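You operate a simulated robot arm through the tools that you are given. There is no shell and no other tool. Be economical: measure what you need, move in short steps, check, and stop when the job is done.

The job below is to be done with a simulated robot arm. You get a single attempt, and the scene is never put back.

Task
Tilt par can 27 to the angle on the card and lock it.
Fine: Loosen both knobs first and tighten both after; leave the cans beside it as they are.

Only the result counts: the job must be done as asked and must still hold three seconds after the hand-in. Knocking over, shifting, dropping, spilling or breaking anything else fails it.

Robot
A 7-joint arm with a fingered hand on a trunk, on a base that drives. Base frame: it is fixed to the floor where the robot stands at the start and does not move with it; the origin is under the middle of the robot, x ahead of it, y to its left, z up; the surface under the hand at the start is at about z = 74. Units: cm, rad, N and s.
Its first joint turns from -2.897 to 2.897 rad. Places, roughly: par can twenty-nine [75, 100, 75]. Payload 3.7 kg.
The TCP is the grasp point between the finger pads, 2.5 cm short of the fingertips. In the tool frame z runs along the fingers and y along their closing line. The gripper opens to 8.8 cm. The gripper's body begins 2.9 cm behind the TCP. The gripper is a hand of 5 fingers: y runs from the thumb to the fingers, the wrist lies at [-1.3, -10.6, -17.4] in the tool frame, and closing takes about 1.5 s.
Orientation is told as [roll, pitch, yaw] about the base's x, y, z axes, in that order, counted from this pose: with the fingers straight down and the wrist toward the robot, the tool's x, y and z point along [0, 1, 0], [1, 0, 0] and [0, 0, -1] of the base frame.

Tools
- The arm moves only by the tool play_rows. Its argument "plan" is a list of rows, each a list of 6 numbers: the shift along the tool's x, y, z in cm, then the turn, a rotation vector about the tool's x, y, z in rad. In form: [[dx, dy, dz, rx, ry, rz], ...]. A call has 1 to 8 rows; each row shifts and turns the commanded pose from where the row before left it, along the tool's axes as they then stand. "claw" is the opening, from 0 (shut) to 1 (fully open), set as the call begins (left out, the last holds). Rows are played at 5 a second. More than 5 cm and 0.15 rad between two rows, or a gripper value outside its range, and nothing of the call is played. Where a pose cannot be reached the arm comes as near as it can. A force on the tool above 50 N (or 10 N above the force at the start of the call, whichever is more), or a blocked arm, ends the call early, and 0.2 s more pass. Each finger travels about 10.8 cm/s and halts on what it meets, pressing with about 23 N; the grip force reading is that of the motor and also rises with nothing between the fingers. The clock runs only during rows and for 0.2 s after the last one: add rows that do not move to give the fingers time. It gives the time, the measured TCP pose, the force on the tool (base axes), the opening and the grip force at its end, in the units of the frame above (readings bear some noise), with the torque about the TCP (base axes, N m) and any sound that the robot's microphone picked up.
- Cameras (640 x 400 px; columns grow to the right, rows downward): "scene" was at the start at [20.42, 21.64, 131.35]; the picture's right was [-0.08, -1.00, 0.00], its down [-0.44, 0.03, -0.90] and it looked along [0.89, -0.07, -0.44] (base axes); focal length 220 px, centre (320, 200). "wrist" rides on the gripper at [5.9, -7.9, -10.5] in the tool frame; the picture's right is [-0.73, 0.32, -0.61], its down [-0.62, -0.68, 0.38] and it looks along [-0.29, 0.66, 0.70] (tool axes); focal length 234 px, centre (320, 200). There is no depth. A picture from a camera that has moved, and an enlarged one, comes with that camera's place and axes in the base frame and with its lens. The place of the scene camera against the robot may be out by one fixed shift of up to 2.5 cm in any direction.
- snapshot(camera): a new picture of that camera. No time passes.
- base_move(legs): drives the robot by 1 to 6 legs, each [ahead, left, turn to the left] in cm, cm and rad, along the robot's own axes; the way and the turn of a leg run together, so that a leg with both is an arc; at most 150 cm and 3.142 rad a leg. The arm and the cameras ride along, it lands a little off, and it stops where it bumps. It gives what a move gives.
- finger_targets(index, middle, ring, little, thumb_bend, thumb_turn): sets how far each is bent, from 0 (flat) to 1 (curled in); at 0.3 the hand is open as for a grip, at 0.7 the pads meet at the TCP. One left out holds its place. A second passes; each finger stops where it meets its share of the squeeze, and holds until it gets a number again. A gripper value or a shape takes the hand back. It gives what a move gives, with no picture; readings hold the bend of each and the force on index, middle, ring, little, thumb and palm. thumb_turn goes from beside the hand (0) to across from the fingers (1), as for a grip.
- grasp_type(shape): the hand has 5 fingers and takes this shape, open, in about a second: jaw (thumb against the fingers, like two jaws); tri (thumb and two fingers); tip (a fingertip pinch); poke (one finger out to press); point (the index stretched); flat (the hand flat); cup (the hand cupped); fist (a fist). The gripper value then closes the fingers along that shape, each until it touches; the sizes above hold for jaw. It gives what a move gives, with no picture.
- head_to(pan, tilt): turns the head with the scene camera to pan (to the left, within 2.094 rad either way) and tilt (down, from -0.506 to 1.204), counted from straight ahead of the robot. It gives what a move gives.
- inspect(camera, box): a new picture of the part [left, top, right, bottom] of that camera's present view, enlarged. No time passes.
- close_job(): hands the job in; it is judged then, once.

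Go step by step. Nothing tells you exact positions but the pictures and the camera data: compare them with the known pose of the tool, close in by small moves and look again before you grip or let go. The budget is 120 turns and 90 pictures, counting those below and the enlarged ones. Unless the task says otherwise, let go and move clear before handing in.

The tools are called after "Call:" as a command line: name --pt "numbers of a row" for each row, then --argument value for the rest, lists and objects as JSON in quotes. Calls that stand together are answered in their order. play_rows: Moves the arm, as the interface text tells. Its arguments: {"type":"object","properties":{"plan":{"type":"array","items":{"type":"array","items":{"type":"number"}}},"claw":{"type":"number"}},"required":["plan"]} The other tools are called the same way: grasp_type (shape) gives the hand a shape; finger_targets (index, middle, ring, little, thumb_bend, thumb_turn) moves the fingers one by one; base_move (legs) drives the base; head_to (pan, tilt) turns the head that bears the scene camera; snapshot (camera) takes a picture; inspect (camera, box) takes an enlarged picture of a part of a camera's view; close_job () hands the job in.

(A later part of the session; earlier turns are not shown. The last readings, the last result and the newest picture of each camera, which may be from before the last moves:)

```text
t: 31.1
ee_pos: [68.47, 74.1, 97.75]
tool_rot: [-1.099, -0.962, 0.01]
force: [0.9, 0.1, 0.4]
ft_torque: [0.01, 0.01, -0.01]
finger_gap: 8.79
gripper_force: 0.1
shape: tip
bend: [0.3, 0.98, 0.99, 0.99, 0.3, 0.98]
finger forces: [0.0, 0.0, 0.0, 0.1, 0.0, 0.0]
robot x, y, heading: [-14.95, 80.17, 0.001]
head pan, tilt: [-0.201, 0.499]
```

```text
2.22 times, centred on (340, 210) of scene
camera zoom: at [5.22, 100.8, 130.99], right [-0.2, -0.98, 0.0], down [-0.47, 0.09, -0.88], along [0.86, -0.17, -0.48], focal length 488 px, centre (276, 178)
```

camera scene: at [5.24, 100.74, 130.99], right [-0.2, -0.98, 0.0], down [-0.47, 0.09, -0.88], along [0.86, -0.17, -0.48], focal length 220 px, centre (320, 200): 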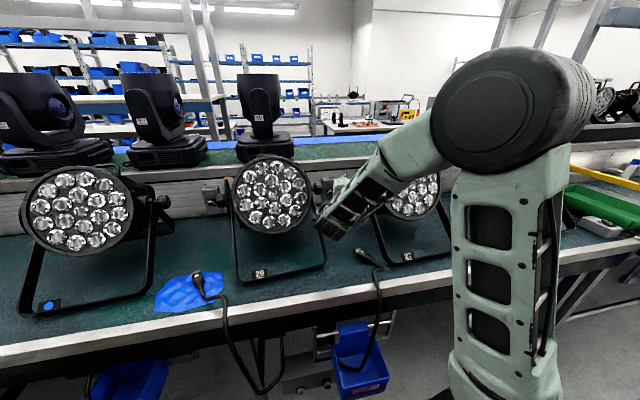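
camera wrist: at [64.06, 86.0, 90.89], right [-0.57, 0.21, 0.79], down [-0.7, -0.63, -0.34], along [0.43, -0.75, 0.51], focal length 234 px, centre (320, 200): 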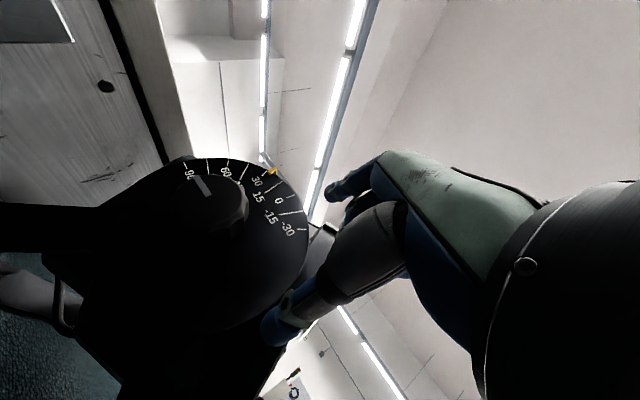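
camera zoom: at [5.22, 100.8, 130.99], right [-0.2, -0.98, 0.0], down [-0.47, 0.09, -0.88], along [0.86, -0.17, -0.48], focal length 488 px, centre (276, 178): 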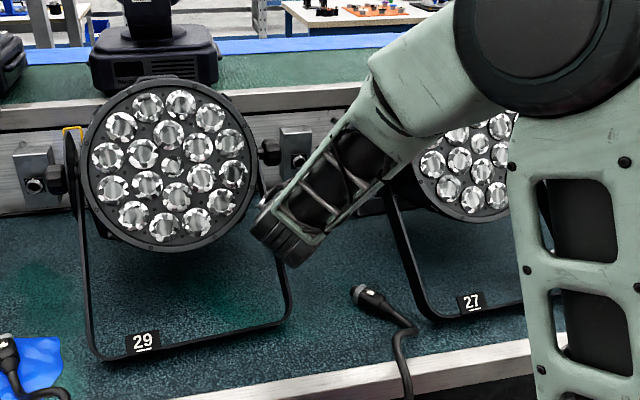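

Reach is fine and the dial is clear. Sliding onto the knob in steps.

Call:
play_rows --pt "1.73 -0.09 1.19 0 0 0" --pt "1.73 -0.09 1.19 0 0 0" --pt "1.73 -0.09 1.19 0 0 0" --pt "0 0 0 0 0 0"

Call:
play_rows --pt "0.85 -0.04 0.6 0 0 0" --pt "0.85 -0.04 0.6 0 0 0" --pt "0 0 0 0 0 0"

Call:
snapshot --camera "wrist"

```text
t: 32.1
ee_pos: [73.36, 73.34, 93.9]
tool_rot: [-1.099, -0.964, 0.011]
force: [-0.1, -0.2, 0.3]
ft_torque: [0.01, -0.03, -0.03]
finger_gap: 8.77
gripper_force: 0.0
shape: tip
bend: [0.3, 0.98, 0.99, 0.99, 0.3, 0.98]
finger forces: [0.1, 0.1, 0.0, 0.1, 0.0, 0.0]
robot x, y, heading: [-14.76, 79.93, 0.002]
head pan, tilt: [-0.201, 0.499]
```

```text
t: 32.9
ee_pos: [74.99, 73.39, 92.81]
tool_rot: [-1.098, -0.964, 0.016]
force: [-3.3, 33.6, 12.1]
ft_torque: [-0.88, -0.09, -0.03]
finger_gap: 8.75
gripper_force: 0.1
shape: tip
bend: [0.3, 0.99, 0.99, 0.99, 0.3, 0.98]
finger forces: [0.1, 28.6, 7.6, 0.0, 0.0, 0.0]
robot x, y, heading: [-14.89, 80.41, 0.001]
head pan, tilt: [-0.201, 0.499]
```

```text
49 pictures are left
camera wrist: at [70.71, 85.26, 85.9], right [-0.58, 0.2, 0.79], down [-0.69, -0.64, -0.34], along [0.43, -0.75, 0.51], focal length 234 px, centre (320, 200)
```

wrist: 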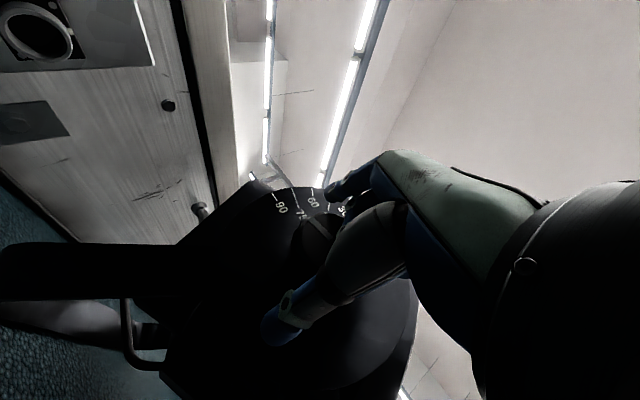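

The curled middle finger now touches the knob's face. I'll back out, use "tri" (thumb against index and middle) so the middle also grips, and stay 0.8 cm further out.

Call:
play_rows --pt "-0.85 0.04 -1.5 0 0 0" --pt "-1.73 0.09 -1.19 0 0 0" --pt "-1.73 0.09 -1.19 0 0 0" --pt "-1.73 0.09 -1.19 0 0 0" --pt "0 0 0 0 0 0"

Call:
grasp_type --shape "tri"

Call:
play_rows --pt "1.73 -0.09 1.19 0 0 0" --pt "1.73 -0.09 1.19 0 0 0" --pt "1.73 -0.09 1.19 0 0 0" --pt "0 0 0 0 0 0"

Call:
play_rows --pt "0.95 0 0.6 0 0 0" --pt "0.95 0 0.5 0 0 0" --pt "0 0 0 0 0 0"

Call:
snapshot --camera "wrist"

```text
t: 34.1
ee_pos: [68.91, 74.77, 97.41]
tool_rot: [-1.099, -0.964, 0.011]
force: [0.1, 0.4, -0.7]
ft_torque: [-0.01, 0.0, 0.03]
finger_gap: 8.76
gripper_force: 0.1
shape: tip
bend: [0.3, 0.98, 0.99, 0.99, 0.3, 0.98]
finger forces: [0.1, 0.0, 0.0, 0.1, 0.0, 0.0]
robot x, y, heading: [-15.39, 80.48, -0.001]
head pan, tilt: [-0.201, 0.499]
```

```text
t: 35.0
ee_pos: [68.85, 74.83, 97.35]
tool_rot: [-1.097, -0.963, 0.011]
force: [0.5, 0.6, 0.8]
ft_torque: [0.01, 0.03, 0.01]
finger_gap: 8.75
gripper_force: 0.0
shape: tri
bend: [0.3, 0.3, 0.99, 0.99, 0.3, 0.98]
finger forces: [0.1, 0.0, 0.0, 0.0, 0.0, 0.0]
robot x, y, heading: [-14.77, 80.47, 0.0]
head pan, tilt: [-0.201, 0.499]
```

```text
t: 36.0
ee_pos: [73.87, 73.95, 93.46]
tool_rot: [-1.1, -0.959, 0.011]
force: [-0.5, -10.9, -5.2]
ft_torque: [-1.59, -0.1, 0.78]
finger_gap: 8.78
gripper_force: 0.2
shape: tri
bend: [0.3, 0.3, 0.99, 0.99, 0.3, 0.98]
finger forces: [0.1, 0.1, 0.0, 0.1, 0.1, 0.1]
robot x, y, heading: [-14.8, 79.96, 0.004]
head pan, tilt: [-0.201, 0.499]
```

```text
t: 36.8
ee_pos: [75.55, 74.11, 92.23]
tool_rot: [-1.098, -0.964, 0.009]
force: [-0.3, -0.4, 0.1]
ft_torque: [0.0, -0.02, -0.01]
finger_gap: 8.77
gripper_force: 0.1
shape: tri
bend: [0.3, 0.3, 0.99, 0.99, 0.3, 0.98]
finger forces: [0.0, 0.0, 0.0, 0.0, 0.1, 0.1]
robot x, y, heading: [-14.9, 80.37, 0.002]
head pan, tilt: [-0.201, 0.499]
```

```text
48 pictures are left
camera wrist: at [71.29, 85.9, 85.5], right [-0.58, 0.2, 0.79], down [-0.69, -0.63, -0.34], along [0.43, -0.75, 0.51], focal length 234 px, centre (320, 200)
```

wrist: 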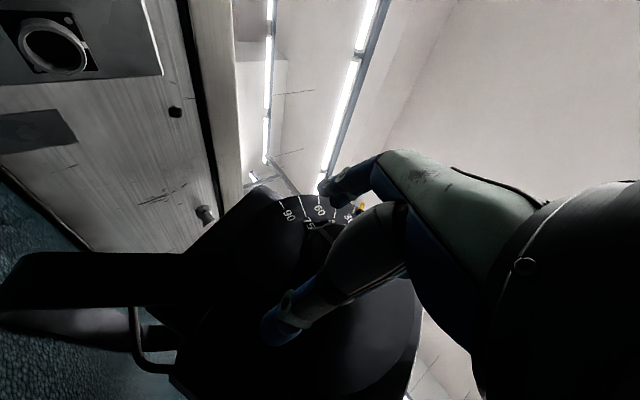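

A brief side force showed on the way in; I'll check can 29 before gripping.

Call:
snapshot --camera "scene"

Call:
inspect --camera "scene" --box '[230, 140, 400, 280]'

```text
47 pictures are left
camera scene: at [5.22, 100.82, 130.99], right [-0.2, -0.98, 0.0], down [-0.47, 0.09, -0.88], along [0.86, -0.17, -0.48], focal length 220 px, centre (320, 200)
```

scene: 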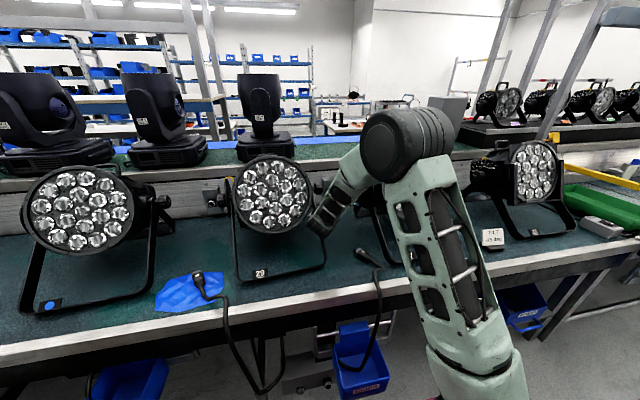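

```text
2.86 times, centred on (315, 210) of scene
camera zoom: at [5.22, 100.82, 130.99], right [-0.2, -0.98, 0.0], down [-0.47, 0.09, -0.88], along [0.86, -0.17, -0.48], focal length 627 px, centre (334, 171)
```

zoom: 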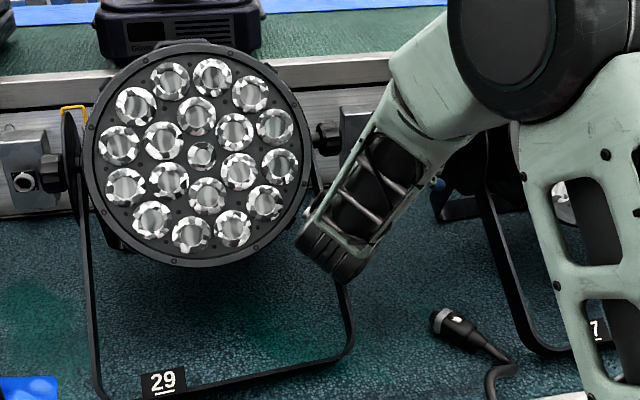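

Can 29 is unchanged (the arm just re-postured its elbow). Closing on the knob.

Call:
play_rows --pt "0 0 0 0 0 0" --pt "0 0 0 0 0 0" --pt "0 0 0 0 0 0" --pt "0 0 0 0 0 0" --pt "0 0 0 0 0 0" --pt "0 0 0 0 0 0" --pt "0 0 0 0 0 0" --pt "0 0 0 0 0 0" --claw 0

Call:
snapshot --camera "wrist"

```text
t: 38.6
ee_pos: [75.64, 73.93, 92.22]
tool_rot: [-1.097, -0.963, 0.011]
force: [10.7, 0.9, -0.8]
ft_torque: [-0.08, -0.01, 0.22]
finger_gap: 1.75
gripper_force: 23.0
shape: tri
bend: [0.7, 0.5, 1.0, 1.0, 0.8, 0.99]
finger forces: [9.9, 8.6, 0.0, 0.1, 16.5, 0.0]
robot x, y, heading: [-15.0, 80.2, 0.003]
head pan, tilt: [-0.201, 0.499]
```

```text
45 pictures are left
camera wrist: at [71.32, 85.87, 85.45], right [-0.57, 0.2, 0.79], down [-0.7, -0.63, -0.34], along [0.43, -0.75, 0.51], focal length 234 px, centre (320, 200)
```

wrist: 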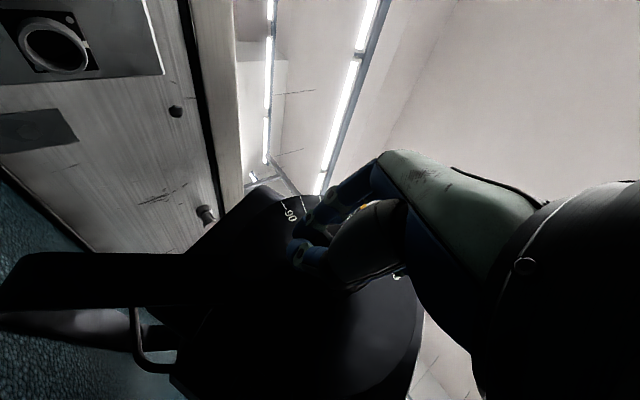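

The index passed beyond the knob, so the pinch is off-centre. I'll open, shift back about 1.3 cm and slightly deeper, and close again.

Call:
play_rows --pt "0 0 0 0 0 0" --pt "0 0 0 0 0 0" --pt "0 0 0 0 0 0" --pt "0 0 0 0 0 0" --pt "0 0 0 0 0 0" --pt "-0.7 0 -0.1 0 0 0" --pt "-0.7 0 0 0 0 0" --pt "0 0 0 0 0 0" --claw 1

Call:
play_rows --pt "0 0 0 0 0 0" --pt "0 0 0 0 0 0" --pt "0 0 0 0 0 0" --pt "0 0 0 0 0 0" --pt "0 0 0 0 0 0" --pt "0 0 0 0 0 0" --pt "0 0 0 0 0 0" --pt "0 0 0 0 0 0" --claw 0

Call:
inspect --camera "wrist" --box '[200, 150, 420, 300]'

```text
t: 40.4
ee_pos: [74.52, 73.47, 93.02]
tool_rot: [-1.098, -0.965, 0.012]
force: [0.6, -0.5, -0.4]
ft_torque: [-0.01, -0.01, 0.03]
finger_gap: 8.75
gripper_force: 0.1
shape: tri
bend: [0.3, 0.3, 0.99, 0.99, 0.3, 0.98]
finger forces: [0.0, 0.0, 0.0, 0.1, 0.0, 0.0]
robot x, y, heading: [-15.12, 80.11, 0.003]
head pan, tilt: [-0.201, 0.499]
```

```text
t: 42.2
ee_pos: [74.46, 73.28, 93.08]
tool_rot: [-1.098, -0.962, 0.012]
force: [3.5, -2.1, -1.0]
ft_torque: [-0.02, -0.01, 0.03]
finger_gap: 3.61
gripper_force: 22.7
shape: tri
bend: [0.74, 0.46, 1.0, 1.0, 0.72, 1.0]
finger forces: [10.0, 10.4, 0.0, 0.1, 20.7, 0.1]
robot x, y, heading: [-15.29, 80.4, -0.001]
head pan, tilt: [-0.201, 0.499]
```

```text
2.67 times, centred on (310, 225) of wrist
camera zoom: at [70.24, 85.28, 86.21], right [-0.57, 0.2, 0.79], down [-0.7, -0.63, -0.34], along [0.43, -0.75, 0.51], focal length 624 px, centre (347, 133)
```

zoom: 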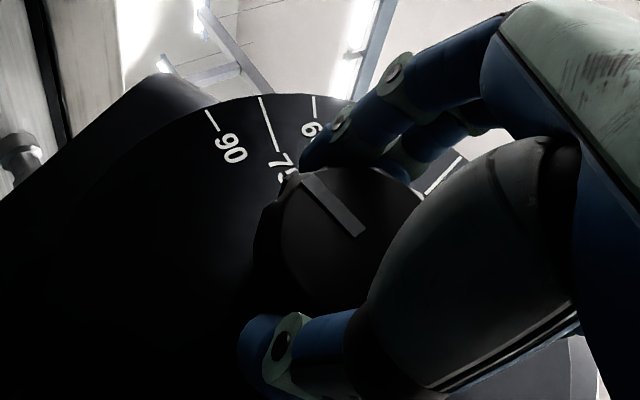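

That is a good pinch on the knob. I'll turn it counter-clockwise (seen from outside) by 0.42 rad, watching torque and the mark.

Call:
play_rows --pt "0.02 0.09 0 0.064 0 -0.125" --pt "0.02 0.09 0 0.064 0 -0.125" --pt "0.02 0.09 0 0.064 0 -0.125" --pt "0 0 0 0 0 0"

Call:
inspect --camera "wrist" --box '[200, 150, 420, 300]'

```text
t: 43.2
ee_pos: [74.62, 73.32, 93.21]
tool_rot: [-1.098, -0.539, 0.008]
force: [-3.6, -4.3, 0.9]
ft_torque: [-0.1, -0.09, 0.03]
finger_gap: 3.54
gripper_force: 23.2
shape: tri
bend: [0.75, 0.47, 1.0, 1.0, 0.72, 0.99]
finger forces: [8.7, 10.3, 0.0, 0.0, 24.8, 0.1]
robot x, y, heading: [-15.09, 80.18, -0.002]
head pan, tilt: [-0.201, 0.499]
```

```text
2.67 times, centred on (310, 225) of wrist
camera zoom: at [68.06, 85.23, 88.67], right [-0.2, 0.21, 0.96], down [-0.77, -0.63, -0.02], along [0.6, -0.75, 0.29], focal length 624 px, centre (347, 133)
```

zoom: 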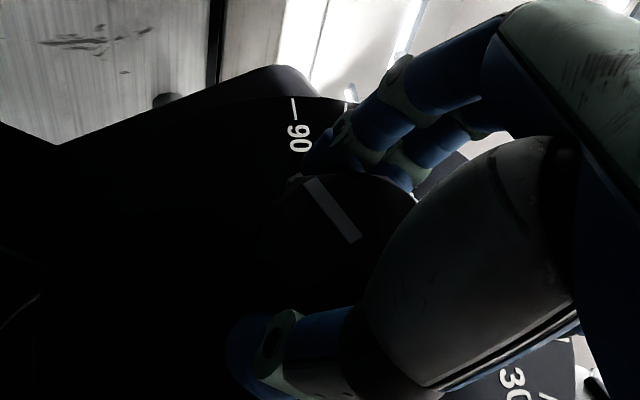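

The mark turned with the hand, so the knob is turning. I'll continue.

Call:
play_rows --pt "0.02 0.09 0 0.064 0 -0.125" --pt "0.02 0.09 0 0.064 0 -0.125" --pt "0.02 0.09 0 0.064 0 -0.125" --pt "0.02 0.09 0 0.064 0 -0.125" --pt "0 0 0 0 0 0"

Call:
snapshot --camera "wrist"

Call:
snapshot --camera "scene"

```text
t: 44.4
ee_pos: [75.2, 73.43, 93.19]
tool_rot: [-1.099, 0.021, 0.008]
force: [-5.2, -7.4, 0.2]
ft_torque: [0.03, -0.01, 0.12]
finger_gap: 3.52
gripper_force: 22.5
shape: tri
bend: [0.75, 0.48, 1.0, 1.0, 0.71, 0.98]
finger forces: [9.9, 9.2, 0.0, 0.1, 25.5, 0.0]
robot x, y, heading: [-14.88, 80.35, -0.001]
head pan, tilt: [-0.201, 0.499]
```

```text
42 pictures are left
camera wrist: at [67.09, 85.3, 92.89], right [0.34, 0.21, 0.92], down [-0.67, -0.63, 0.4], along [0.66, -0.75, -0.07], focal length 234 px, centre (320, 200)
```

wrist: 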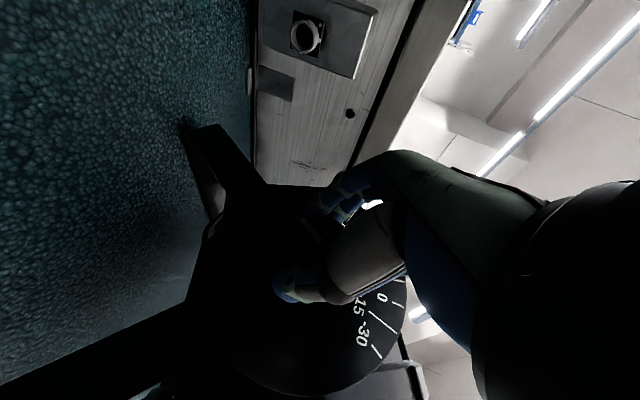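

```text
41 pictures are left
camera scene: at [5.23, 100.78, 130.99], right [-0.2, -0.98, 0.0], down [-0.47, 0.09, -0.88], along [0.86, -0.17, -0.48], focal length 220 px, centre (320, 200)
```

scene: 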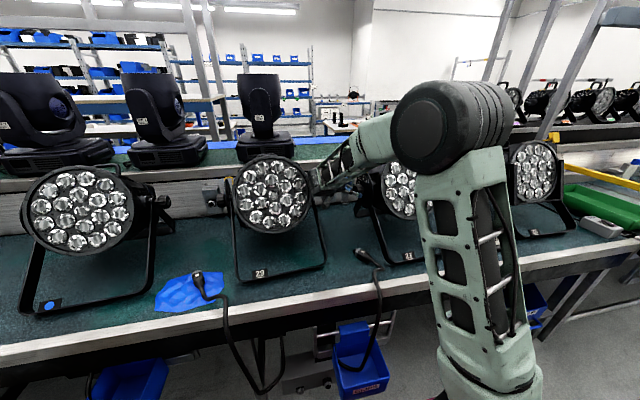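

Turned about 56°. I'll open, swing back, and take a second stroke.

Call:
play_rows --pt "0 0 0 0 0 0" --pt "0 0 0 0 0 0" --pt "0 0 0 0 0 0" --pt "0 0 0 0 0 0" --pt "0 0 0 0 0 0" --claw 1

Call:
play_rows --pt "-0.02 -0.09 0 -0.064 0 0.125" --pt "-0.02 -0.09 0 -0.064 0 0.125" --pt "-0.02 -0.09 0 -0.064 0 0.125" --pt "-0.02 -0.09 0 -0.064 0 0.125" --pt "-0.02 -0.09 0 -0.064 0 0.125" --pt "-0.02 -0.09 0 -0.064 0 0.125" --pt "-0.02 -0.09 0 -0.064 0 0.125" --pt "0 0 0 0 0 0"

Call:
play_rows --pt "0 0 0 0 0 0" --pt "0 0 0 0 0 0" --pt "0 0 0 0 0 0" --pt "0 0 0 0 0 0" --pt "0 0 0 0 0 0" --pt "0 0 0 0 0 0" --pt "0 0 0 0 0 0" --pt "0 0 0 0 0 0" --claw 0

Call:
inspect --camera "wrist" --box '[200, 150, 420, 300]'

```text
t: 45.6
ee_pos: [75.14, 73.41, 93.29]
tool_rot: [-1.099, 0.021, 0.01]
force: [-0.7, 0.0, -1.1]
ft_torque: [0.01, 0.02, 0.0]
finger_gap: 8.79
gripper_force: 0.0
shape: tri
bend: [0.3, 0.3, 0.99, 0.99, 0.3, 0.98]
finger forces: [0.0, 0.1, 0.0, 0.0, 0.0, 0.0]
robot x, y, heading: [-15.04, 80.5, 0.006]
head pan, tilt: [-0.201, 0.499]
```

```text
t: 47.4
ee_pos: [74.56, 73.32, 93.13]
tool_rot: [-1.099, -0.962, 0.01]
force: [0.0, 0.2, -0.1]
ft_torque: [0.03, 0.02, -0.02]
finger_gap: 8.77
gripper_force: 0.0
shape: tri
bend: [0.3, 0.3, 0.99, 0.99, 0.3, 0.98]
finger forces: [0.0, 0.0, 0.1, 0.0, 0.0, 0.0]
robot x, y, heading: [-14.8, 80.45, 0.002]
head pan, tilt: [-0.201, 0.499]
```

```text
t: 49.2
ee_pos: [74.56, 73.48, 93.17]
tool_rot: [-1.098, -0.961, 0.01]
force: [2.3, -1.3, 0.2]
ft_torque: [0.0, -0.01, 0.03]
finger_gap: 3.74
gripper_force: 23.2
shape: tri
bend: [0.74, 0.46, 1.0, 1.0, 0.72, 1.0]
finger forces: [9.6, 10.6, 0.0, 0.0, 21.2, 0.1]
robot x, y, heading: [-15.01, 80.29, 0.002]
head pan, tilt: [-0.201, 0.499]
```

```text
2.67 times, centred on (310, 225) of wrist
camera zoom: at [70.25, 85.26, 86.3], right [-0.57, 0.2, 0.79], down [-0.7, -0.63, -0.34], along [0.43, -0.75, 0.51], focal length 624 px, centre (347, 133)
```

zoom: 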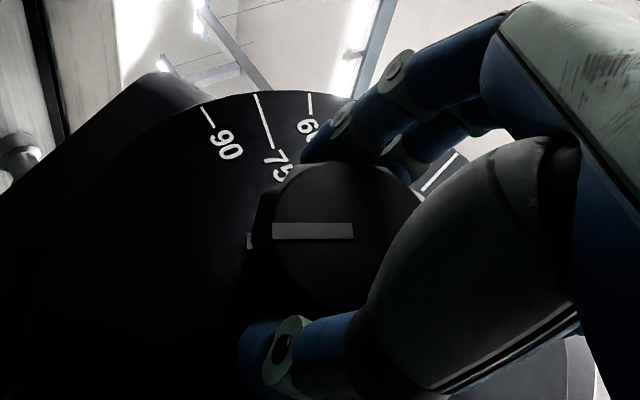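

The mark turned about 55°, and there's a small grey tick just beyond it. I'll enlarge that.

Call:
inspect --camera "wrist" --box '[260, 210, 340, 260]'

```text
8.00 times, centred on (300, 235) of wrist
camera zoom: at [70.25, 85.26, 86.3], right [-0.57, 0.2, 0.79], down [-0.7, -0.63, -0.34], along [0.43, -0.75, 0.51], focal length 1873 px, centre (480, -80)
```

zoom: 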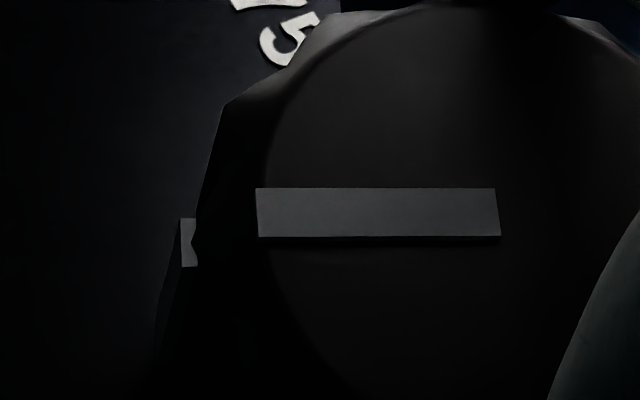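

Unclear, but likely part of the stem or a reference mark. I'll make the second stroke.

Call:
play_rows --pt "0.02 0.09 0 0.064 0 -0.125" --pt "0.02 0.09 0 0.064 0 -0.125" --pt "0.02 0.09 0 0.064 0 -0.125" --pt "0.02 0.09 0 0.064 0 -0.125" --pt "0.02 0.09 0 0.064 0 -0.125" --pt "0.02 0.09 0 0.064 0 -0.125" --pt "0.02 0.09 0 0.064 0 -0.125" --pt "0 0 0 0 0 0"

Call:
inspect --camera "wrist" --box '[200, 150, 420, 300]'

```text
t: 51.0
ee_pos: [75.2, 73.34, 93.5]
tool_rot: [-1.099, 0.021, 0.009]
force: [-3.4, -10.7, 0.3]
ft_torque: [-0.14, -0.29, 0.28]
finger_gap: 3.65
gripper_force: 23.1
shape: tri
bend: [0.75, 0.48, 1.0, 1.0, 0.71, 0.98]
finger forces: [7.7, 11.4, 0.0, 0.0, 25.0, 0.0]
robot x, y, heading: [-15.13, 79.99, 0.0]
head pan, tilt: [-0.201, 0.499]
```

```text
2.67 times, centred on (310, 225) of wrist
camera zoom: at [67.06, 85.24, 93.03], right [0.34, 0.21, 0.92], down [-0.67, -0.63, 0.39], along [0.66, -0.75, -0.07], focal length 624 px, centre (347, 133)
```

zoom: 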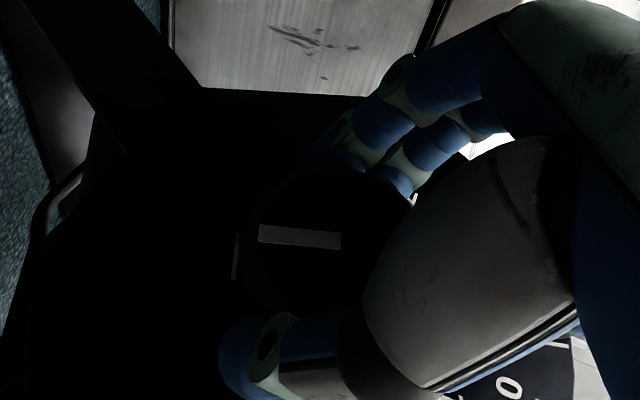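

About 112° of loosening done on the left. I'll open, swing back, and retreat the way I came.

Call:
play_rows --pt "0 0 0 0 0 0" --pt "0 0 0 0 0 0" --pt "0 0 0 0 0 0" --pt "0 0 0 0 0 0" --pt "0 0 0 0 0 0" --claw 1

Call:
play_rows --pt "-0.02 -0.09 0 -0.064 0 0.125" --pt "-0.02 -0.09 0 -0.064 0 0.125" --pt "-0.02 -0.09 0 -0.064 0 0.125" --pt "-0.02 -0.09 0 -0.064 0 0.125" --pt "-0.02 -0.09 0 -0.064 0 0.125" --pt "-0.02 -0.09 0 -0.064 0 0.125" --pt "-0.02 -0.09 0 -0.064 0 0.125" --pt "0 0 0 0 0 0"

Call:
play_rows --pt "-1 0 -1.2 0 0 0" --pt "-1.73 0.09 -1.19 0 0 0" --pt "-1.73 0.09 -1.19 0 0 0" --pt "-1.73 0.09 -1.19 0 0 0" --pt "0 0 0 0 0 0"

Call:
inspect --camera "wrist" --box '[100, 120, 340, 270]'

```text
t: 52.2
ee_pos: [74.93, 73.43, 93.34]
tool_rot: [-1.098, 0.021, 0.01]
force: [0.2, 0.0, -0.3]
ft_torque: [-0.02, -0.05, 0.01]
finger_gap: 8.78
gripper_force: 0.1
shape: tri
bend: [0.3, 0.3, 0.99, 0.99, 0.3, 0.98]
finger forces: [0.1, 0.0, 0.0, 0.1, 0.1, 0.1]
robot x, y, heading: [-15.02, 80.15, 0.001]
head pan, tilt: [-0.201, 0.499]
```

```text
t: 54.0
ee_pos: [74.52, 73.36, 93.26]
tool_rot: [-1.099, -0.965, 0.009]
force: [0.4, 0.3, 0.1]
ft_torque: [0.0, 0.01, -0.04]
finger_gap: 8.81
gripper_force: 0.1
shape: tri
bend: [0.3, 0.3, 0.99, 0.99, 0.3, 0.98]
finger forces: [0.0, 0.0, 0.0, 0.0, 0.0, 0.0]
robot x, y, heading: [-14.85, 80.05, 0.002]
head pan, tilt: [-0.201, 0.499]
```

```text
t: 55.2
ee_pos: [68.23, 74.62, 97.87]
tool_rot: [-1.101, -0.962, 0.012]
force: [0.3, 0.3, 1.1]
ft_torque: [0.0, 0.0, -0.01]
finger_gap: 8.77
gripper_force: 0.1
shape: tri
bend: [0.3, 0.3, 0.99, 0.99, 0.3, 0.98]
finger forces: [0.0, 0.0, 0.0, 0.0, 0.1, 0.0]
robot x, y, heading: [-14.83, 80.33, 0.001]
head pan, tilt: [-0.201, 0.499]
```

```text
2.67 times, centred on (220, 195) of wrist
camera zoom: at [63.96, 86.69, 91.0], right [-0.57, 0.2, 0.79], down [-0.7, -0.63, -0.34], along [0.43, -0.75, 0.51], focal length 624 px, centre (587, 213)
```

zoom: 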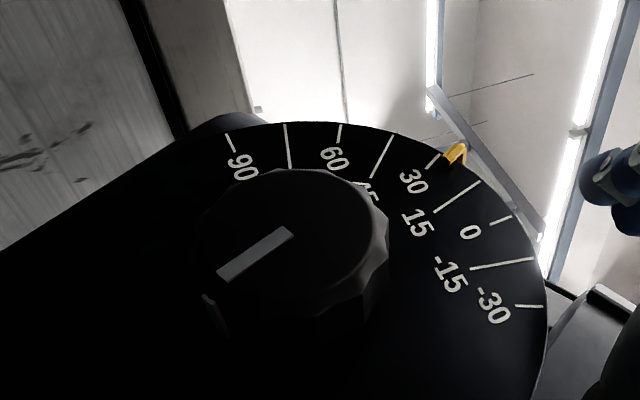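

The left knob's mark has turned about 112° and the pointer still sits near 30. I'll lift clear and drive to the right-knob position.

Call:
play_rows --pt "-2.04 3.28 -1.04 0 0 0" --pt "-2.04 3.28 -1.04 0 0 0" --pt "-2.04 3.28 -1.04 0 0 0" --pt "-2.04 3.28 -1.04 0 0 0" --pt "-2.04 3.28 -1.04 0 0 0" --pt "-2.04 3.28 -1.04 0 0 0" --pt "0 0 0 0 0 0"

Call:
play_rows --pt "0 0 0 0 0.14 0" --pt "0 0 0 0 0.14 0" --pt "0 0 0 0 0.14 0" --pt "0 0 0 0 0.14 0" --pt "0 0 0 0 0.14 0" --pt "0 0 0 0 0.14 0" --pt "0 0 0 0 0.14 0" --pt "0 0 0 0 0.14 0"

Call:
base_move --legs '[[0, -35, 0]]'

Call:
snapshot --camera "scene"

Call:
snapshot --camera "wrist"

```text
t: 56.8
ee_pos: [68.25, 74.54, 121.67]
tool_rot: [-1.099, -0.962, 0.01]
force: [0.0, 0.2, 0.2]
ft_torque: [0.01, -0.03, -0.01]
finger_gap: 8.78
gripper_force: 0.0
shape: tri
bend: [0.3, 0.3, 0.99, 0.99, 0.3, 0.98]
finger forces: [0.1, 0.0, 0.1, 0.0, 0.1, 0.0]
robot x, y, heading: [-15.12, 79.9, -0.002]
head pan, tilt: [-0.201, 0.499]
```

```text
t: 58.6
ee_pos: [68.23, 74.74, 121.88]
tool_rot: [0.024, -0.962, 0.012]
force: [-0.5, -1.1, -0.2]
ft_torque: [-0.01, 0.01, -0.02]
finger_gap: 8.74
gripper_force: 0.0
shape: tri
bend: [0.3, 0.3, 0.99, 0.99, 0.3, 0.98]
finger forces: [0.1, 0.0, 0.0, 0.0, 0.0, 0.0]
robot x, y, heading: [-14.79, 80.41, 0.002]
head pan, tilt: [-0.201, 0.499]
```

```text
t: 60.9
ee_pos: [68.45, 39.87, 121.87]
tool_rot: [0.02, -0.963, 0.012]
force: [-0.1, 0.4, -0.6]
ft_torque: [-0.02, 0.05, -0.05]
finger_gap: 8.74
gripper_force: 0.1
shape: tri
bend: [0.3, 0.3, 0.99, 0.99, 0.3, 0.98]
finger forces: [0.0, 0.0, 0.0, 0.0, 0.0, 0.1]
robot x, y, heading: [-14.67, 45.3, 0.005]
head pan, tilt: [-0.201, 0.499]
```

```text
36 pictures are left
camera scene: at [5.3, 65.92, 130.99], right [-0.2, -0.98, 0.0], down [-0.47, 0.09, -0.88], along [0.86, -0.17, -0.48], focal length 220 px, centre (320, 200)
```

scene: 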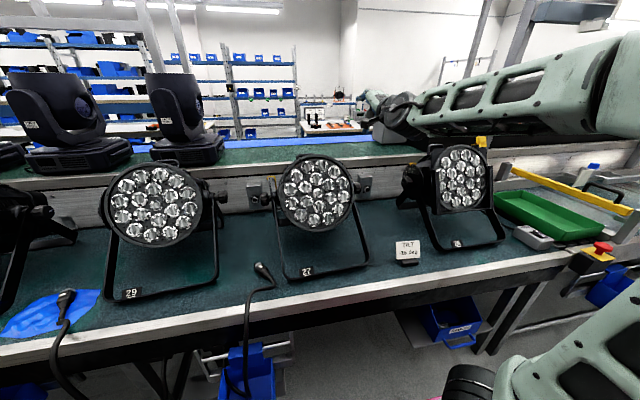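

```text
35 pictures are left
camera wrist: at [55.11, 45.32, 121.35], right [-0.29, -0.74, 0.6], down [-0.06, -0.62, -0.79], along [0.95, -0.26, 0.14], focal length 234 px, centre (320, 200)
```

wrist: 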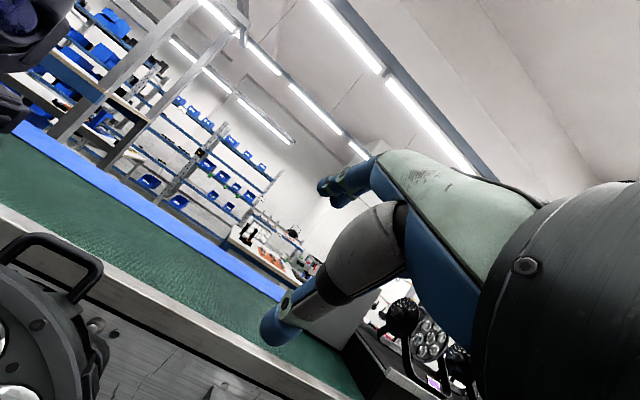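

All clear; the hand is over the can's right. I'll roll it the other way (+0.6), bring the pitch upright, and get a wrist view of the right knob.

Call:
play_rows --pt "0 0 0 0 0.145 0" --pt "0 0 0 0 0.145 0" --pt "0 0 0 0 0.145 0" --pt "0 0 0 0 0.145 0" --pt "0 0 0 0.1155 0 0.079" --pt "0 0 0 0.1155 0 0.079" --pt "0 0 0 0.1155 0 0.079" --pt "0 0 0 0.1155 0 0.079"

Call:
play_rows --pt "0 0 0 0.1155 0 0.079" --pt "0 0 0 0.1155 0 0.079" --pt "0 0 0 0.1155 0 0.079" --pt "-3.78 -0.62 2.23 0 0 0" --pt "-3.78 -0.62 2.23 0 0 0" --pt "-3.78 -0.62 2.23 0 0 0" --pt "-3.78 -0.62 2.23 0 0 0" --pt "0 0 0 0 0 0"

Call:
snapshot --camera "wrist"

```text
t: 62.7
ee_pos: [68.44, 39.78, 121.74]
tool_rot: [0.599, -0.399, 0.014]
force: [0.8, -0.1, -0.3]
ft_torque: [-0.01, -0.02, -0.02]
finger_gap: 8.77
gripper_force: 0.0
shape: tri
bend: [0.3, 0.3, 0.99, 0.99, 0.3, 0.98]
finger forces: [0.1, 0.0, 0.1, 0.0, 0.0, 0.1]
robot x, y, heading: [-14.75, 45.32, 0.004]
head pan, tilt: [-0.201, 0.499]
```

```text
t: 64.5
ee_pos: [65.63, 32.22, 105.88]
tool_rot: [0.601, 0.018, 0.013]
force: [-0.4, 0.9, 0.0]
ft_torque: [-0.01, 0.02, -0.01]
finger_gap: 8.78
gripper_force: 0.1
shape: tri
bend: [0.3, 0.3, 0.99, 0.99, 0.3, 0.98]
finger forces: [0.1, 0.0, 0.0, 0.0, 0.1, 0.0]
robot x, y, heading: [-14.81, 45.55, 0.003]
head pan, tilt: [-0.201, 0.499]
```

```text
34 pictures are left
camera wrist: at [57.98, 31.03, 117.94], right [0.34, -0.94, 0.08], down [-0.69, -0.31, -0.66], along [0.64, 0.16, -0.75], focal length 234 px, centre (320, 200)
```

wrist: 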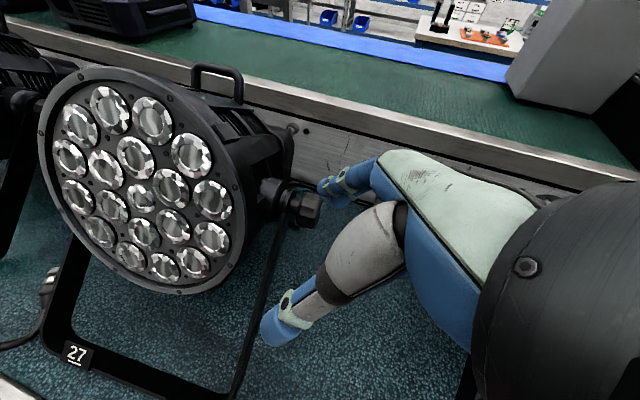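

The right knob is around [75.6, 37.5, 94]. I'll pitch to the stroke's start (+0.3) while shifting closer, then take a second bearing.

Call:
play_rows --pt "0 0 0 0.1155 0 0.079" --pt "0 0 0 0.1155 0 0.079" --pt "0 3 0 0 0 0" --pt "0 3 0 0 0 0" --pt "0 0 0 0 0 0"

Call:
inspect --camera "wrist" --box '[180, 120, 420, 360]'

```text
t: 65.7
ee_pos: [71.4, 32.36, 104.1]
tool_rot: [0.601, 0.299, 0.011]
force: [-0.1, -0.3, -0.7]
ft_torque: [-0.01, 0.0, 0.01]
finger_gap: 8.78
gripper_force: 0.1
shape: tri
bend: [0.3, 0.3, 0.99, 0.99, 0.3, 0.98]
finger forces: [0.0, 0.1, 0.0, 0.0, 0.0, 0.0]
robot x, y, heading: [-14.85, 45.45, 0.005]
head pan, tilt: [-0.201, 0.499]
```

```text
1.67 times, centred on (300, 240) of wrist
camera zoom: at [67.43, 31.26, 117.88], right [0.35, -0.94, -0.01], down [-0.84, -0.31, -0.44], along [0.41, 0.16, -0.9], focal length 390 px, centre (353, 133)
```

zoom: 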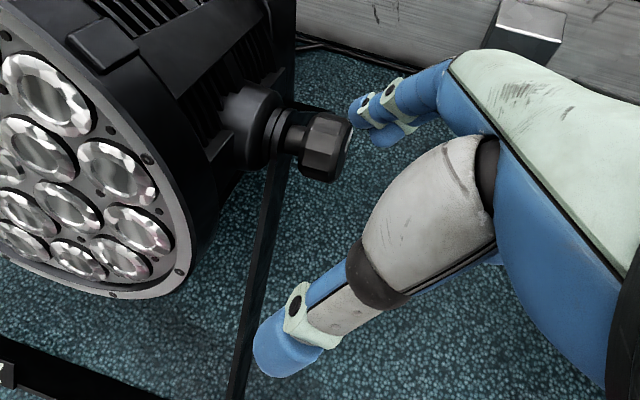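

Two bearings give the right knob at [77.1, 37.6, 92.6]. Here "tip" suits, as the other fingers stay outside; I'll take a standoff and advance along the fingers.

Call:
grasp_type --shape "tip"

Call:
play_rows --pt "-0.65 2.93 0.23 0 0 0" --pt "-0.65 2.93 0.23 0 0 0" --pt "-0.65 2.93 0.23 0 0 0" --pt "0 0 2.2 0 0 0" --pt "0 0 2.2 0 0 0" --pt "0 0 0 0 0 0"

Call:
inspect --camera "wrist" --box '[180, 120, 420, 360]'

```text
t: 66.6
ee_pos: [71.41, 32.36, 104.15]
tool_rot: [0.601, 0.299, 0.013]
force: [-0.1, -0.4, -0.1]
ft_torque: [0.02, -0.02, 0.0]
finger_gap: 8.79
gripper_force: 0.0
shape: tip
bend: [0.3, 0.98, 0.99, 0.99, 0.3, 0.98]
finger forces: [0.0, 0.1, 0.1, 0.0, 0.1, 0.0]
robot x, y, heading: [-14.82, 45.4, 0.009]
head pan, tilt: [-0.201, 0.499]
```

```text
t: 68.0
ee_pos: [78.1, 33.82, 96.56]
tool_rot: [0.6, 0.295, 0.011]
force: [0.2, 0.1, 0.6]
ft_torque: [-0.02, 0.02, 0.03]
finger_gap: 8.78
gripper_force: 0.1
shape: tip
bend: [0.3, 0.98, 0.99, 0.99, 0.3, 0.98]
finger forces: [0.1, 0.0, 0.0, 0.0, 0.1, 0.0]
robot x, y, heading: [-15.26, 45.23, 0.004]
head pan, tilt: [-0.201, 0.499]
```

```text
1.67 times, centred on (300, 240) of wrist
camera zoom: at [74.25, 32.7, 110.27], right [0.35, -0.94, -0.01], down [-0.84, -0.31, -0.44], along [0.41, 0.16, -0.9], focal length 390 px, centre (353, 133)
```

zoom: 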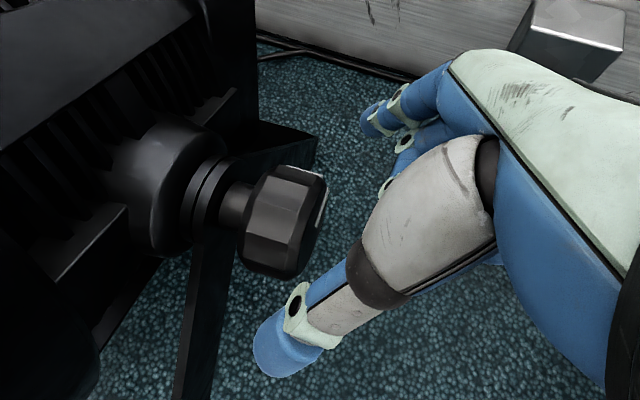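

Well aligned; advancing the last 4.7 cm, then closing.

Call:
play_rows --pt "0 0.02 1.6 0 0 0" --pt "0 0.02 1.6 0 0 0" --pt "0 0.02 1.5 0 0 0" --pt "0 0 0 0 0 0"

Call:
play_rows --pt "0 0 0 0 0 0" --pt "0 0 0 0 0 0" --pt "0 0 0 0 0 0" --pt "0 0 0 0 0 0" --pt "0 0 0 0 0 0" --pt "0 0 0 0 0 0" --pt "0 0 0 0 0 0" --pt "0 0 0 0 0 0" --claw 0

Call:
inspect --camera "wrist" --box '[180, 120, 420, 360]'

```text
t: 69.0
ee_pos: [77.18, 36.36, 92.89]
tool_rot: [0.601, 0.299, 0.012]
force: [-0.4, -1.5, 0.3]
ft_torque: [-0.02, -0.02, -0.02]
finger_gap: 8.78
gripper_force: 0.0
shape: tip
bend: [0.3, 0.98, 0.99, 0.99, 0.3, 0.98]
finger forces: [0.0, 2.1, 0.1, 0.1, 0.0, 0.0]
robot x, y, heading: [-14.94, 45.17, 0.005]
head pan, tilt: [-0.201, 0.499]
```

```text
t: 70.8
ee_pos: [77.16, 36.47, 92.74]
tool_rot: [0.601, 0.299, 0.011]
force: [-3.7, -0.4, -0.3]
ft_torque: [-0.03, -0.05, -0.02]
finger_gap: 3.04
gripper_force: 22.9
shape: tip
bend: [0.74, 0.98, 1.0, 1.0, 0.73, 1.0]
finger forces: [22.0, 3.8, 0.0, 0.1, 21.5, 0.0]
robot x, y, heading: [-14.71, 45.27, 0.006]
head pan, tilt: [-0.201, 0.499]
```

```text
1.67 times, centred on (300, 240) of wrist
camera zoom: at [73.19, 35.32, 106.58], right [0.35, -0.94, -0.01], down [-0.84, -0.31, -0.44], along [0.41, 0.16, -0.9], focal length 390 px, centre (353, 133)
```

zoom: 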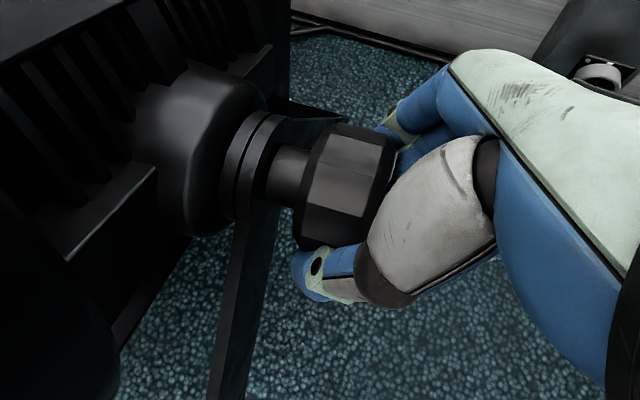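

Gripped well. Turning the right knob counter-clockwise (seen from outside): 7 × 0.14 rad.

Call:
play_rows --pt "0 0 0 -0.1155 0 -0.079" --pt "0 0 0 -0.1155 0 -0.079" --pt "0 0 0 -0.1155 0 -0.079" --pt "0 0 0 0 0 0"

Call:
inspect --camera "wrist" --box '[180, 120, 420, 360]'

```text
t: 71.8
ee_pos: [77.17, 36.47, 92.88]
tool_rot: [0.601, -0.124, 0.013]
force: [4.5, -0.7, 1.1]
ft_torque: [-0.03, 0.06, -0.03]
finger_gap: 2.97
gripper_force: 22.7
shape: tip
bend: [0.74, 0.98, 1.0, 1.0, 0.74, 1.0]
finger forces: [23.6, 5.6, 0.0, 0.1, 20.2, 0.0]
robot x, y, heading: [-14.83, 45.6, 0.004]
head pan, tilt: [-0.201, 0.499]
```

```text
1.67 times, centred on (300, 240) of wrist
camera zoom: at [67.93, 35.21, 103.68], right [0.32, -0.94, 0.13], down [-0.59, -0.3, -0.75], along [0.74, 0.16, -0.65], focal length 390 px, centre (353, 133)
```

zoom: 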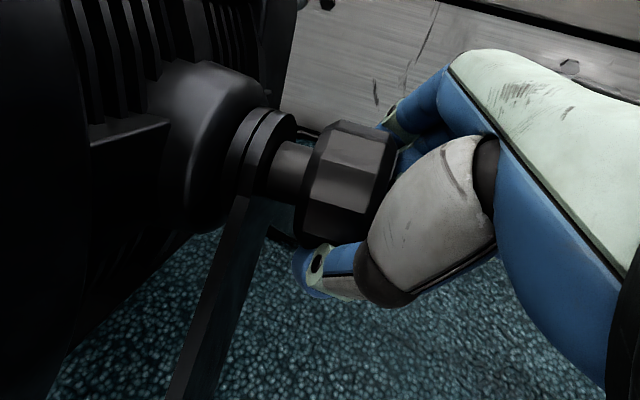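

It turns with the hand. Continuing to pitch about -0.96.

Call:
play_rows --pt "0 0 0 -0.1155 0 -0.079" --pt "0 0 0 -0.1155 0 -0.079" --pt "0 0 0 -0.1155 0 -0.079" --pt "0 0 0 -0.1155 0 -0.079" --pt "0 0 0 -0.1155 0 -0.079" --pt "0 0 0 -0.1155 0 -0.079" --pt "0 0 0 0 0 0"

Call:
snapshot --camera "wrist"

Call:
snapshot --camera "scene"

```text
t: 73.4
ee_pos: [77.28, 36.48, 92.84]
tool_rot: [0.601, -0.964, 0.011]
force: [14.7, -4.3, 0.1]
ft_torque: [0.09, 0.03, -0.01]
finger_gap: 2.89
gripper_force: 22.6
shape: tip
bend: [0.74, 0.98, 1.0, 1.0, 0.74, 1.0]
finger forces: [25.9, 8.6, 0.0, 0.0, 19.8, 0.1]
robot x, y, heading: [-14.86, 45.2, -0.0]
head pan, tilt: [-0.201, 0.499]
```

```text
29 pictures are left
camera wrist: at [62.91, 35.14, 93.14], right [0.12, -0.94, 0.32], down [0.16, -0.3, -0.94], along [0.98, 0.17, 0.12], focal length 234 px, centre (320, 200)
```

wrist: 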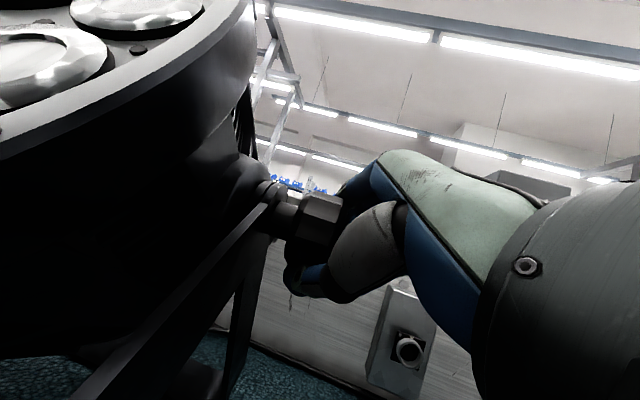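

```text
28 pictures are left
camera scene: at [5.36, 65.9, 130.98], right [-0.2, -0.98, 0.0], down [-0.47, 0.09, -0.88], along [0.86, -0.17, -0.48], focal length 220 px, centre (320, 200)
```

scene: 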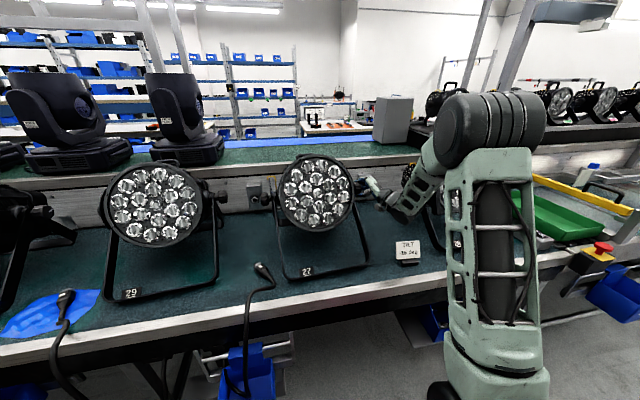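

The right knob has turned 72°. I'll take a second, shorter stroke to match the left.

Call:
play_rows --pt "0 0 0 0 0 0" --pt "0 0 0 0 0 0" --pt "0 0 0 0 0 0" --pt "0 0 0 0 0 0" --pt "0 0 0 0 0 0" --claw 1

Call:
play_rows --pt "0 0 0 0.1155 0 0.079" --pt "0 0 0 0.1155 0 0.079" --pt "0 0 0 0.1155 0 0.079" --pt "0 0 0 0.1155 0 0.079" --pt "0 0 0 0.1155 0 0.079" --pt "0 0 0 0 0 0"

Call:
play_rows --pt "0 0 0 0 0 0" --pt "0 0 0 0 0 0" --pt "0 0 0 0 0 0" --pt "0 0 0 0 0 0" --pt "0 0 0 0 0 0" --pt "0 0 0 0 0 0" --pt "0 0 0 0 0 0" --pt "0 0 0 0 0 0" --claw 0

Call:
play_rows --pt "0 0 0 -0.1155 0 -0.079" --pt "0 0 0 -0.1155 0 -0.079" --pt "0 0 0 -0.1155 0 -0.079" --pt "0 0 0 -0.1155 0 -0.079" --pt "0 0 0 -0.1155 0 -0.079" --pt "0 0 0 0 0 0"

Call:
inspect --camera "wrist" --box '[180, 120, 420, 320]'

```text
t: 74.6
ee_pos: [77.23, 36.36, 92.82]
tool_rot: [0.601, -0.962, 0.012]
force: [2.8, -8.4, 1.9]
ft_torque: [0.03, 0.04, 0.06]
finger_gap: 8.77
gripper_force: 0.0
shape: tip
bend: [0.3, 0.98, 0.99, 0.99, 0.3, 0.98]
finger forces: [0.0, 8.5, 0.0, 0.1, 0.0, 0.0]
robot x, y, heading: [-14.66, 45.21, 0.006]
head pan, tilt: [-0.201, 0.499]
```

```text
t: 76.0
ee_pos: [77.22, 36.42, 92.9]
tool_rot: [0.601, -0.263, 0.013]
force: [-0.7, -5.4, 1.0]
ft_torque: [0.02, 0.01, -0.02]
finger_gap: 8.77
gripper_force: 0.0
shape: tip
bend: [0.3, 0.99, 0.99, 0.99, 0.3, 0.98]
finger forces: [0.1, 5.5, 0.0, 0.0, 0.0, 0.1]
robot x, y, heading: [-14.88, 45.37, 0.003]
head pan, tilt: [-0.201, 0.499]
```

```text
t: 77.8
ee_pos: [77.23, 36.48, 92.78]
tool_rot: [0.601, -0.262, 0.013]
force: [2.6, -0.8, -0.5]
ft_torque: [-0.04, -0.02, -0.04]
finger_gap: 3.0
gripper_force: 22.8
shape: tip
bend: [0.74, 0.99, 1.0, 1.0, 0.74, 1.0]
finger forces: [21.8, 5.5, 0.1, 0.0, 22.7, 0.0]
robot x, y, heading: [-14.84, 45.26, 0.001]
head pan, tilt: [-0.201, 0.499]
```

```text
t: 79.2
ee_pos: [77.17, 36.56, 92.84]
tool_rot: [0.601, -0.962, 0.013]
force: [11.1, -3.1, 0.5]
ft_torque: [-0.02, 0.19, -0.04]
finger_gap: 3.02
gripper_force: 22.9
shape: tip
bend: [0.74, 0.99, 1.0, 1.0, 0.74, 1.0]
finger forces: [26.1, 7.0, 0.1, 0.0, 20.1, 0.0]
robot x, y, heading: [-15.02, 45.42, 0.001]
head pan, tilt: [-0.201, 0.499]
```

```text
2.00 times, centred on (300, 220) of wrist
camera zoom: at [62.9, 35.15, 93.1], right [0.12, -0.94, 0.32], down [0.16, -0.3, -0.94], along [0.98, 0.16, 0.12], focal length 468 px, centre (360, 160)
```

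zoom: 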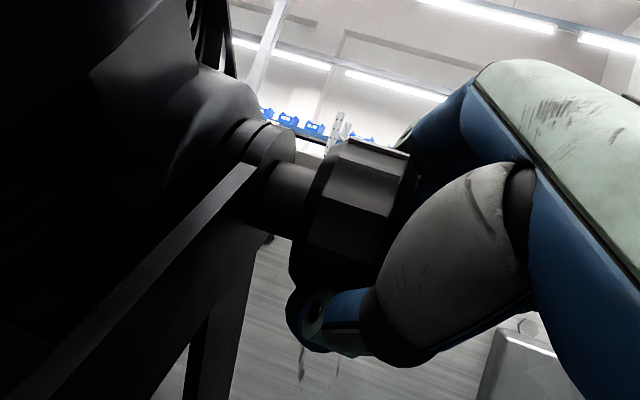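

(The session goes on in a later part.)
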